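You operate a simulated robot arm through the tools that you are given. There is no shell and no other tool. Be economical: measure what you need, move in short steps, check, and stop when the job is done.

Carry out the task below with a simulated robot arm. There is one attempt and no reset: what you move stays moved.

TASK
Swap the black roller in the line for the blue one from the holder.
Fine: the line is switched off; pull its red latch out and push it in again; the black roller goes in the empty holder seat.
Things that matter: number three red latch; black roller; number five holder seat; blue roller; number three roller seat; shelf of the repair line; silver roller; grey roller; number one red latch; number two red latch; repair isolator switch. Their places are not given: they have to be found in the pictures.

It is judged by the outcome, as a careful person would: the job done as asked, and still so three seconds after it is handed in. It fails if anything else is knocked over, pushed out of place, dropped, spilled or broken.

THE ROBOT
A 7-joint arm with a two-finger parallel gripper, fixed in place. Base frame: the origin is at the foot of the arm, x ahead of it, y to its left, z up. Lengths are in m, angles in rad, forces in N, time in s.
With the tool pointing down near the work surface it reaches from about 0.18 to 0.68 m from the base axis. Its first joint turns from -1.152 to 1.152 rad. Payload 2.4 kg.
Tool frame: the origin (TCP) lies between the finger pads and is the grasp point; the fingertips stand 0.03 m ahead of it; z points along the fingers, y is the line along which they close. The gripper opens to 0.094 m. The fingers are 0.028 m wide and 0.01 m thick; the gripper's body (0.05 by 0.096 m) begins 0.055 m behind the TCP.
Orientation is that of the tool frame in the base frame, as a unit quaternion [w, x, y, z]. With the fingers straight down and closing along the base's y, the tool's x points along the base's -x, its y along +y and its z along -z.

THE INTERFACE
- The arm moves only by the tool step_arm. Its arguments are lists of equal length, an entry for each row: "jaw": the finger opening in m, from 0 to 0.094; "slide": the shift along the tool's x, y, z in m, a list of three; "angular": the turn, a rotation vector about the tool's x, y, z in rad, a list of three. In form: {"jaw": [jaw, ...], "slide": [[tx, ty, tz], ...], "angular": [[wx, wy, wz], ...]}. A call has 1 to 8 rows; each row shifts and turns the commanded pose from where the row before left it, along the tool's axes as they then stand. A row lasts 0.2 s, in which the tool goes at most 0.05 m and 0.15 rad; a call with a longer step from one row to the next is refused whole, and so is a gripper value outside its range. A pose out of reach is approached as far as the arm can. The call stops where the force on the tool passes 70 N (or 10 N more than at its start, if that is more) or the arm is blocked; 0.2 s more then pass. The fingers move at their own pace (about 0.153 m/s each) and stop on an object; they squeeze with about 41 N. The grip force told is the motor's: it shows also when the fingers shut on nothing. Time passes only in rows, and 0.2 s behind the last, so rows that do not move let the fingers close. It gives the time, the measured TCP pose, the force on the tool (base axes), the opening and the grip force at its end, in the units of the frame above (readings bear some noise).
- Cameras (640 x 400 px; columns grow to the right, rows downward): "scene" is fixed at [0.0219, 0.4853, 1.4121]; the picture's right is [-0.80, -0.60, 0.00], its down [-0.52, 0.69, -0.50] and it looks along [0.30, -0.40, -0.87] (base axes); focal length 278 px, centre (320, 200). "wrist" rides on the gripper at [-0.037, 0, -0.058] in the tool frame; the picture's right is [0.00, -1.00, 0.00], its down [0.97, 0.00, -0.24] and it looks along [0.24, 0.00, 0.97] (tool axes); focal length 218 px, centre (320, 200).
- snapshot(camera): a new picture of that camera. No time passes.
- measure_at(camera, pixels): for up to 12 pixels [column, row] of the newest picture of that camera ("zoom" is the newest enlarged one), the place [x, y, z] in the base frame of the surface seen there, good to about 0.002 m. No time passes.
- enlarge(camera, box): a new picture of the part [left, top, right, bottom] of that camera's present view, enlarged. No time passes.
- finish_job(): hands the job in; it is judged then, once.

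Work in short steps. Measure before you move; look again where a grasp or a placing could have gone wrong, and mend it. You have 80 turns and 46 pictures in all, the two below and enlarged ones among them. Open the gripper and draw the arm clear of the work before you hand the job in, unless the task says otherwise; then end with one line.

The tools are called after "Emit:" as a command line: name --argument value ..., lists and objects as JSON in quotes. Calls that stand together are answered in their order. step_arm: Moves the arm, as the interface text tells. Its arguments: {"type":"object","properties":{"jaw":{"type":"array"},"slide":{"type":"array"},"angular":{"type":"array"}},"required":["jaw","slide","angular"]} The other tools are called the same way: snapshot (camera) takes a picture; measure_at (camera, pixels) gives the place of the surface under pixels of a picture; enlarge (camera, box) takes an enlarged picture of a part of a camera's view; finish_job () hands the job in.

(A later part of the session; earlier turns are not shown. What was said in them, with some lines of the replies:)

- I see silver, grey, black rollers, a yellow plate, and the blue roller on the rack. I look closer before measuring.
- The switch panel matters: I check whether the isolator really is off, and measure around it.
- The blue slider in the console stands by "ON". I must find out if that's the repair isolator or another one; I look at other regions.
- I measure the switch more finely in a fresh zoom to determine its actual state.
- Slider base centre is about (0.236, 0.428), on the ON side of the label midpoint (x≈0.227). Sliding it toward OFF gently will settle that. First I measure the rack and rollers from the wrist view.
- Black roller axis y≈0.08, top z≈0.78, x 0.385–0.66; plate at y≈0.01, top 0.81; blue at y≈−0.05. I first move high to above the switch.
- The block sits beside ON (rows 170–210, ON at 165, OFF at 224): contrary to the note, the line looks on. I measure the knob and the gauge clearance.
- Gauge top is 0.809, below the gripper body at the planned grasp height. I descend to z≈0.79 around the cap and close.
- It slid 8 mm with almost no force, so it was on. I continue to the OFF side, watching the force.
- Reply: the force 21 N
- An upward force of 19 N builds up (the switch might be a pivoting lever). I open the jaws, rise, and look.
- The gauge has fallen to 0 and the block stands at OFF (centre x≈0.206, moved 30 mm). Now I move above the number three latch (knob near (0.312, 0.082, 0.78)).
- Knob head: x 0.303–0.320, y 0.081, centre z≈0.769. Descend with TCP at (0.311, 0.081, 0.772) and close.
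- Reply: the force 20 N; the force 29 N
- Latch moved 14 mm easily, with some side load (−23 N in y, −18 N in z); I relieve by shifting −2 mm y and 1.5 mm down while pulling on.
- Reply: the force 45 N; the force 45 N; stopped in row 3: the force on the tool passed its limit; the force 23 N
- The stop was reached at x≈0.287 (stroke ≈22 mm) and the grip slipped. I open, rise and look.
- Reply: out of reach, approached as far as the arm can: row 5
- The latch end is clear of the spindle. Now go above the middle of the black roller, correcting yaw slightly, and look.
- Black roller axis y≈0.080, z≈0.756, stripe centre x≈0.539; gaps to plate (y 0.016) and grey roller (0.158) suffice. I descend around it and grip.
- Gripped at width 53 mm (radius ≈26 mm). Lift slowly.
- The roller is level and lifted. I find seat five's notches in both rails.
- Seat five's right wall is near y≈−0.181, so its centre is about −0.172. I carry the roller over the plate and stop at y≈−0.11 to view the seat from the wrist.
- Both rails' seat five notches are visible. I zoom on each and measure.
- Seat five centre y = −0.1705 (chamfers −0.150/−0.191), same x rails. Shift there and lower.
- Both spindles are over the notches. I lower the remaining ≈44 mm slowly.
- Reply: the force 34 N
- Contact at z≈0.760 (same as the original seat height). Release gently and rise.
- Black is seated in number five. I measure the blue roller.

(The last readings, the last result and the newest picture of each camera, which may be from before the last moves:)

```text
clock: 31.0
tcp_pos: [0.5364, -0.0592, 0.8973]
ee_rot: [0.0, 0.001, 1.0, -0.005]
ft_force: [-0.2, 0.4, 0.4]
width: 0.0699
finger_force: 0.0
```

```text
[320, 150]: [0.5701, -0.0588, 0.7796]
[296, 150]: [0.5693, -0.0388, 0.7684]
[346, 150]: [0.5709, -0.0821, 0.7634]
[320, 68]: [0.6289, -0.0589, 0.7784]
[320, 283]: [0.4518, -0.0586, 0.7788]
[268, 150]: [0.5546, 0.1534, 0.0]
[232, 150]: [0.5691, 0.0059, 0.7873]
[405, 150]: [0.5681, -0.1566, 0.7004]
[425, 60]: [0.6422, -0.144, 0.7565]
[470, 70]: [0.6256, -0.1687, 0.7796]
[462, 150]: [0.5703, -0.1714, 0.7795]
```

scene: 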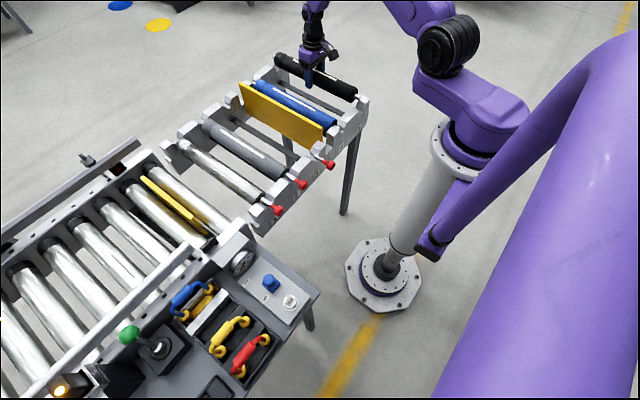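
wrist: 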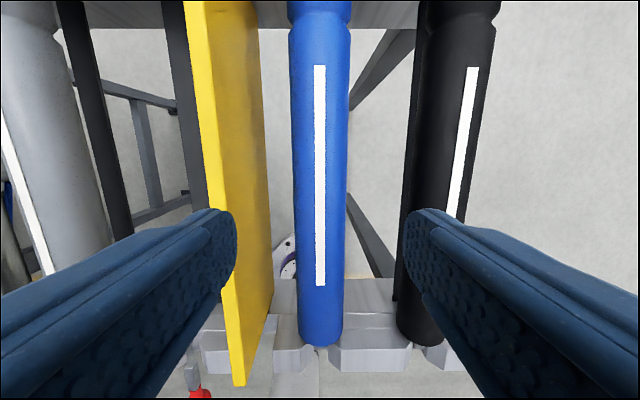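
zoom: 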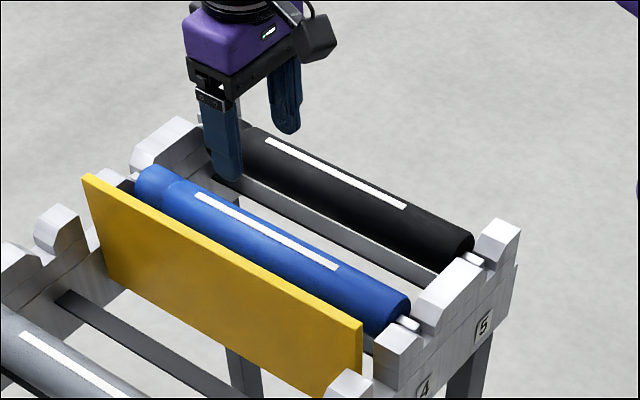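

Blue axis y≈−0.060, same x as black was. Descend, grip, and lift.

Emit:
step_arm --jaw '[0.07, 0.07, 0.07, 0.07, 0.07]' --slide '[[-0.001, -0.001, 0.03], [0, 0, 0.04], [0, 0, 0.04], [0, 0, 0.0275], [0, 0, 0]]' --angular '[[0, 0, 0], [0, 0, 0], [0, 0, 0], [0, 0, 0], [0, 0, 0]]'

Emit:
step_arm --jaw '[0.035, 0.035, 0.035]' --slide '[[0, 0, 0], [0, 0, 0], [0, 0, 0]]' --angular '[[0, 0, 0], [0, 0, 0], [0, 0, 0]]'

Emit:
step_arm --jaw '[0.035, 0.035, 0.035, 0.035]' --slide '[[0, 0, -0.005], [0, 0, -0.01], [0, 0, -0.015], [0, 0, -0.02]]' --angular '[[0, 0, 0], [0, 0, 0], [0, 0, 0], [0, 0, 0]]'

```text
clock: 32.2
tcp_pos: [0.5375, -0.0618, 0.7596]
ee_rot: [-0.001, 0.002, 1.0, -0.005]
ft_force: [0.2, -0.1, -0.6]
width: 0.0698
finger_force: 0.1
```

```text
clock: 33.0
tcp_pos: [0.5379, -0.06, 0.7604]
ee_rot: [-0.001, 0.0, 1.0, -0.005]
ft_force: [-0.4, 1.4, 0.3]
width: 0.053
finger_force: 40.8
```

```text
clock: 34.0
tcp_pos: [0.5378, -0.0606, 0.81]
ee_rot: [-0.002, 0.002, 1.0, -0.006]
ft_force: [0.3, 0.6, -5.6]
width: 0.0528
finger_force: 40.8
```

Held and lifting freely. Raise to z≈0.90 and move over the plate to y≈0.080.

Emit:
step_arm --jaw '[0.035, 0.035, 0.035, 0.035, 0.035, 0.035, 0.035, 0.035]' --slide '[[0, 0, -0.03], [0, 0, -0.03], [0, 0, -0.03], [0, 0.035, 0], [0, 0.04, 0], [0, 0.04, 0], [0, 0.0255, 0], [0, 0, 0]]' --angular '[[0, 0, 0], [0, 0, 0], [0, 0, 0], [0, 0, 0], [0, 0, 0], [0, 0, 0], [0, 0, 0], [0, 0, 0]]'

Emit:
step_arm --jaw '[0.035, 0.035, 0.035, 0.035, 0.035]' --slide '[[0, 0, 0.03], [0, 0, 0.03], [0, 0, 0.02], [0, 0, 0.015], [0, 0, 0]]' --angular '[[0, 0, 0], [0, 0, 0], [0, 0, 0], [0, 0, 0], [0, 0, 0]]'

Emit:
enlarge --camera "scene" --box '[200, 70, 360, 190]'

```text
clock: 35.8
tcp_pos: [0.5383, 0.0811, 0.8988]
ee_rot: [0.0, 0.002, 1.0, -0.005]
ft_force: [0.2, 0.5, -5.4]
width: 0.0527
finger_force: 41.0
```

```text
clock: 37.0
tcp_pos: [0.5395, 0.0794, 0.8029]
ee_rot: [-0.001, 0.002, 1.0, -0.005]
ft_force: [0.2, -1.2, -5.0]
width: 0.0529
finger_force: 41.1
```

```text
3.33 times, centred on (280, 130) of scene
```

zoom: 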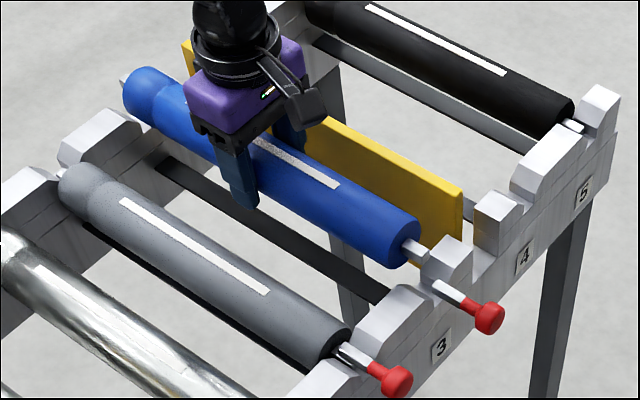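

Spindle is above seat three, latch still out. Lower slowly.

Emit:
step_arm --jaw '[0.035, 0.035, 0.035, 0.035, 0.035, 0.035, 0.035]' --slide '[[0.001, 0, 0.01], [0, 0, 0.01], [0, 0, 0.008], [0, 0, 0.008], [0, 0, 0.004], [0, 0, 0.001], [0, 0, 0]]' --angular '[[0, 0, 0], [0, 0, 0], [0, 0, 0], [0, 0, 0], [0, 0, 0], [0, 0, 0], [0, 0, 0]]'

```text
clock: 38.6
tcp_pos: [0.5371, 0.0785, 0.7635]
ee_rot: [-0.001, 0.001, 1.0, -0.004]
ft_force: [-0.1, -0.3, -4.5]
width: 0.0527
finger_force: 41.1
```

Emit:
step_arm --jaw '[0.035, 0.035, 0.035, 0.035]' --slide '[[0, 0.001, 0.001], [0, 0, 0.001], [0, 0, 0.001], [0, 0, 0]]' --angular '[[0, 0, 0], [0, 0, 0], [0, 0, 0], [0, 0, 0]]'

```text
clock: 39.6
tcp_pos: [0.537, 0.0792, 0.7601]
ee_rot: [-0.001, 0.002, 1.0, -0.004]
ft_force: [0.1, -0.1, -5.3]
width: 0.0529
finger_force: 41.3
```

Emit:
step_arm --jaw '[0.035, 0.035, 0.035]' --slide '[[0, 0, 0.001], [0, 0, 0.0005], [0, 0, 0]]' --angular '[[0, 0, 0], [0, 0, 0], [0, 0, 0]]'

```text
clock: 40.4
tcp_pos: [0.5364, 0.0794, 0.7603]
ee_rot: [-0.001, 0.001, 1.0, -0.004]
ft_force: [-8.2, -0.5, 31.3]
width: 0.0529
finger_force: 41.4
```

Seated (contact force 31 N up). Release, rise, and move toward the latch.

Emit:
step_arm --jaw '[0.056, 0.065, 0.07, 0.07, 0.07, 0.07]' --slide '[[0, 0, -0.0005], [0, 0, 0], [0, 0, 0], [0, 0, -0.04], [0, 0, -0.05], [0, 0, -0.05]]' --angular '[[0, 0, 0], [0, 0, 0], [0, 0, 0], [0, 0, 0], [0, 0, 0], [0, 0, 0]]'

Emit:
step_arm --jaw '[0.06, 0.06, 0.06, 0.06, 0.06]' --slide '[[0.049, 0, 0], [0.049, 0, 0], [0.049, 0, 0], [0.049, 0, 0], [0.049, 0, 0]]' --angular '[[0, 0, 0], [0, 0, 0], [0, 0, 0], [0, 0, 0], [0, 0, 0]]'

Emit:
snapshot --camera "wrist"

Emit:
measure_at --camera "wrist" --pixels '[[321, 165], [321, 175], [321, 185], [321, 195], [321, 100], [321, 80], [321, 140]]'

```text
clock: 41.8
tcp_pos: [0.5374, 0.0797, 0.899]
ee_rot: [-0.001, 0.001, 1.0, -0.004]
ft_force: [-0.6, 0.3, 0.3]
width: 0.0696
finger_force: 0.0
```

```text
clock: 43.0
tcp_pos: [0.318, 0.0409, 0.9004]
ee_rot: [-0.002, 0.122, 0.992, -0.005]
ft_force: [-1.6, 5.0, 0.7]
width: 0.0599
finger_force: 0.1
```

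```text
8 pictures are left
```

wrist: 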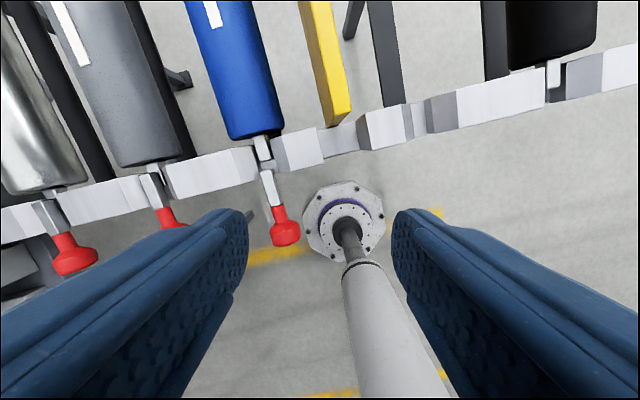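

```text
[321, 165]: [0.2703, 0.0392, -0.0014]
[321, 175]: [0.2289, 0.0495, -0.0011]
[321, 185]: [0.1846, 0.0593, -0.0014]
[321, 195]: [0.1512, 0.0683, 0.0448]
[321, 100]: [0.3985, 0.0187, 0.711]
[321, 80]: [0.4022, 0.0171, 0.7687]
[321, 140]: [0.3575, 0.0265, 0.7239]
```

The arm ended yawed (q_x 0.122) and at y 0.041; let it settle and recheck.

Emit:
step_arm --jaw '[0.06, 0.06, 0.06]' --slide '[[0, 0, 0], [0, 0, 0], [0, 0, 0]]' --angular '[[0, 0, 0], [0, 0, 0], [0, 0, 0]]'

```text
clock: 43.8
tcp_pos: [0.2941, 0.0824, 0.8996]
ee_rot: [-0.002, 0.0, 1.0, -0.004]
ft_force: [0.2, -0.2, 0.8]
width: 0.06
finger_force: 0.0
```

Settled straight. I look at the latch again to grip it.

Emit:
snapshot --camera "wrist"

Emit:
measure_at --camera "wrist" --pixels '[[321, 175], [321, 182], [321, 190], [308, 186], [334, 186], [321, 196], [321, 95], [321, 108], [321, 80]]'

```text
7 pictures are left
```

wrist: 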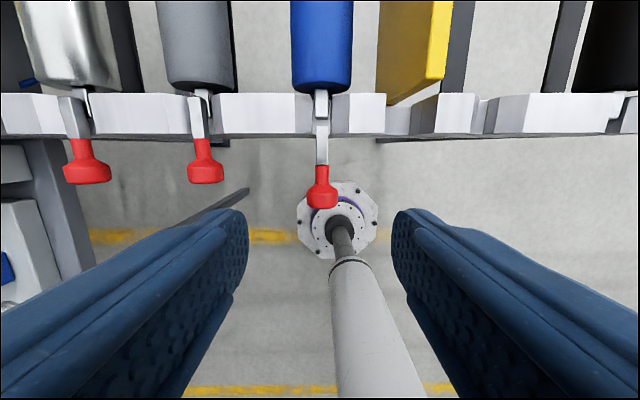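

```text
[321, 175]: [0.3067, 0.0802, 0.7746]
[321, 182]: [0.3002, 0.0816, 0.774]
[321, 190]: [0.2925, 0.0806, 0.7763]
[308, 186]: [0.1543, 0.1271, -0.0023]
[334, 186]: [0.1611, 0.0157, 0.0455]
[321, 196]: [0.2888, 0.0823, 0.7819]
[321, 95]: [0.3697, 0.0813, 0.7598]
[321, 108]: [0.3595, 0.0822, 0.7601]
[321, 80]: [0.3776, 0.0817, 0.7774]
```

Knob centre ≈(0.287, 0.080, 0.769). Descend, grip, and push in +x.

Emit:
step_arm --jaw '[0.06, 0.06, 0.06, 0.06, 0.06, 0.06]' --slide '[[0.007, -0.0015, 0.03], [0, 0, 0.035], [0, 0, 0.035], [0, 0, 0.03], [0, 0, 0], [0, 0, 0]]' --angular '[[0, 0, 0], [0, 0, 0], [0, 0, 0], [0, 0, 0], [0, 0, 0], [0, 0, 0]]'

Emit:
step_arm --jaw '[0.015, 0.015, 0.015]' --slide '[[0, 0, 0], [0, 0, 0], [0, 0, 0]]' --angular '[[0, 0, 0], [0, 0, 0], [0, 0, 0]]'

Emit:
step_arm --jaw '[0.015, 0.015, 0.015, 0.015]' --slide '[[-0.004, 0, 0], [-0.004, 0, 0], [-0.004, 0, 0], [-0.004, 0, 0]]' --angular '[[0, 0, 0], [0, 0, 0], [0, 0, 0], [0, 0, 0]]'

```text
clock: 45.2
tcp_pos: [0.2851, 0.0793, 0.7697]
ee_rot: [-0.001, 0.001, 1.0, -0.005]
ft_force: [-0.5, -0.2, -0.3]
width: 0.06
finger_force: 0.1
```

```text
clock: 46.0
tcp_pos: [0.2864, 0.0807, 0.77]
ee_rot: [-0.001, 0.001, 1.0, -0.004]
ft_force: [-0.2, 8.1, -9.4]
width: 0.027
finger_force: 44.5
```

```text
clock: 47.0
tcp_pos: [0.3014, 0.0796, 0.77]
ee_rot: [0.0, 0.002, 1.0, -0.004]
ft_force: [-0.4, 16.5, -6.7]
width: 0.0275
finger_force: 45.2
```

Emit:
step_arm --jaw '[0.015, 0.015, 0.015, 0.015]' --slide '[[-0.003, 0, 0], [-0.003, 0, 0], [-0.002, 0, 0], [0, 0, 0]]' --angular '[[0, 0, 0], [0, 0, 0], [0, 0, 0], [0, 0, 0]]'

```text
clock: 48.0
tcp_pos: [0.3073, 0.0804, 0.7696]
ee_rot: [-0.002, -0.001, 1.0, -0.006]
ft_force: [-30.3, 27.4, 28.1]
width: 0.0273
finger_force: 45.2
```

Firm stop (−30 N) after ≈21 mm. Release, rise, and verify.

Emit:
step_arm --jaw '[0.03, 0.06, 0.06, 0.06, 0.06, 0.06, 0.06]' --slide '[[0, 0, 0], [0, 0, 0], [0, 0, -0.04], [0, 0, -0.045], [0, 0, -0.045], [0, 0, 0], [0, 0, 0]]' --angular '[[0, 0, 0], [0, 0, 0], [0, 0, 0], [0, 0, 0], [0, 0, 0], [0, 0, 0], [0, 0, 0]]'

Emit:
snapshot --camera "wrist"

Emit:
measure_at --camera "wrist" --pixels '[[321, 190], [321, 200], [321, 205], [321, 195], [321, 140], [321, 130], [207, 190], [207, 200], [207, 205]]'

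```text
clock: 49.6
tcp_pos: [0.3102, 0.081, 0.9008]
ee_rot: [-0.001, 0.002, 1.0, -0.005]
ft_force: [0.9, 0.1, 0.1]
width: 0.0599
finger_force: 0.0
```

```text
6 pictures are left
```

wrist: 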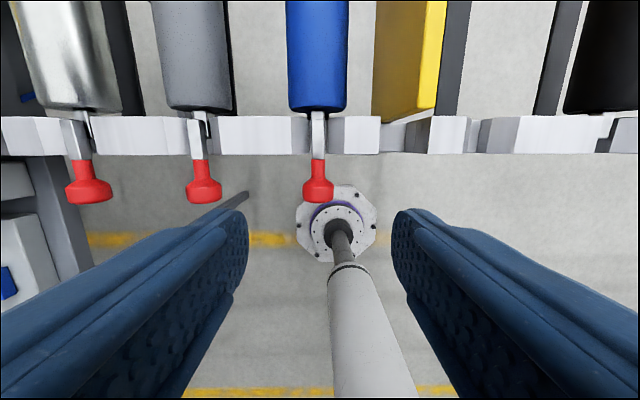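

```text
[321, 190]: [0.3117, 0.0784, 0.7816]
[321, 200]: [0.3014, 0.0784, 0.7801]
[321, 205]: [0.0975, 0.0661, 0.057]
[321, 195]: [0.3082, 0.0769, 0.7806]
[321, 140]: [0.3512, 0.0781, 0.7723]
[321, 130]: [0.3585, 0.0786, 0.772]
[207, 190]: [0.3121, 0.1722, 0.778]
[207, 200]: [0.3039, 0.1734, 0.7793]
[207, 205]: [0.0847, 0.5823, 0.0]
```

All three red knobs end at the same row (≈203) and the bar covers the blue roller's spindle. I draw clear and check the whole scene.

Emit:
step_arm --jaw '[0.08, 0.08, 0.08, 0.08, 0.08]' --slide '[[0, 0, -0.04], [0, 0, -0.04], [0, -0.045, 0], [0, -0.045, 0], [0, -0.045, 0]]' --angular '[[0, 0, 0], [0, 0, 0], [0, 0, 0], [0, 0, 0], [0, 0, 0]]'

Emit:
snapshot --camera "scene"

Emit:
enlarge --camera "scene" --box '[222, 245, 318, 305]'

Emit:
enlarge --camera "scene" --box '[160, 40, 380, 220]'

```text
clock: 50.8
tcp_pos: [0.3103, -0.0545, 0.9802]
ee_rot: [-0.002, 0.001, 1.0, -0.005]
ft_force: [0.4, 0.0, -0.2]
width: 0.0803
finger_force: 0.0
```

```text
5 pictures are left
```

scene: 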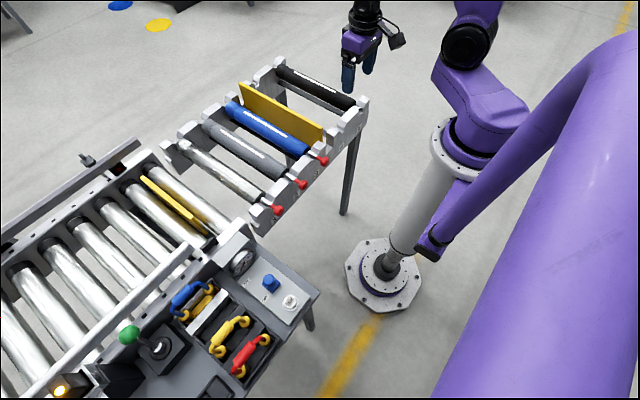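

```text
6.67 times, centred on (270, 275) of scene
```

zoom: 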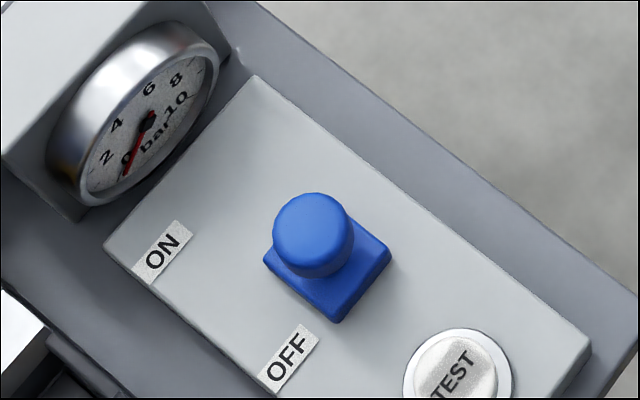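

```text
2.22 times, centred on (270, 130) of scene
```

zoom: 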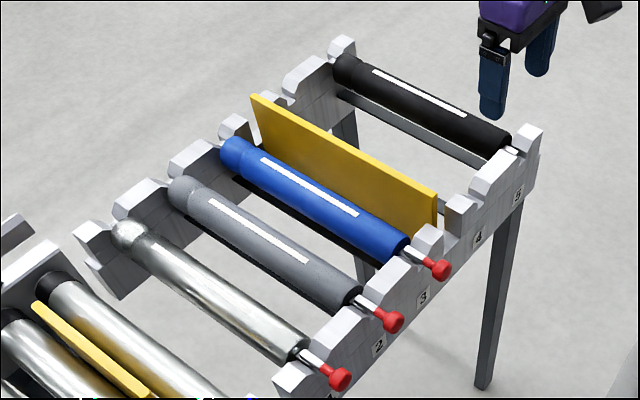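

The gauge reads 0 and the isolator is at OFF. Blue is latched in seat three, black rests in seat five, everything else is in place and the arm is clear, so I hand in.

Emit:
finish_job

```text
The job is handed in.
```

The swap is done: the blue roller is in seat three with its red latch pushed back in, and the black roller is in holder seat five. The isolator was actually at ON with the gauge near 6 bar, so I slid it to OFF (gauge now 0) before starting, and I left it off.
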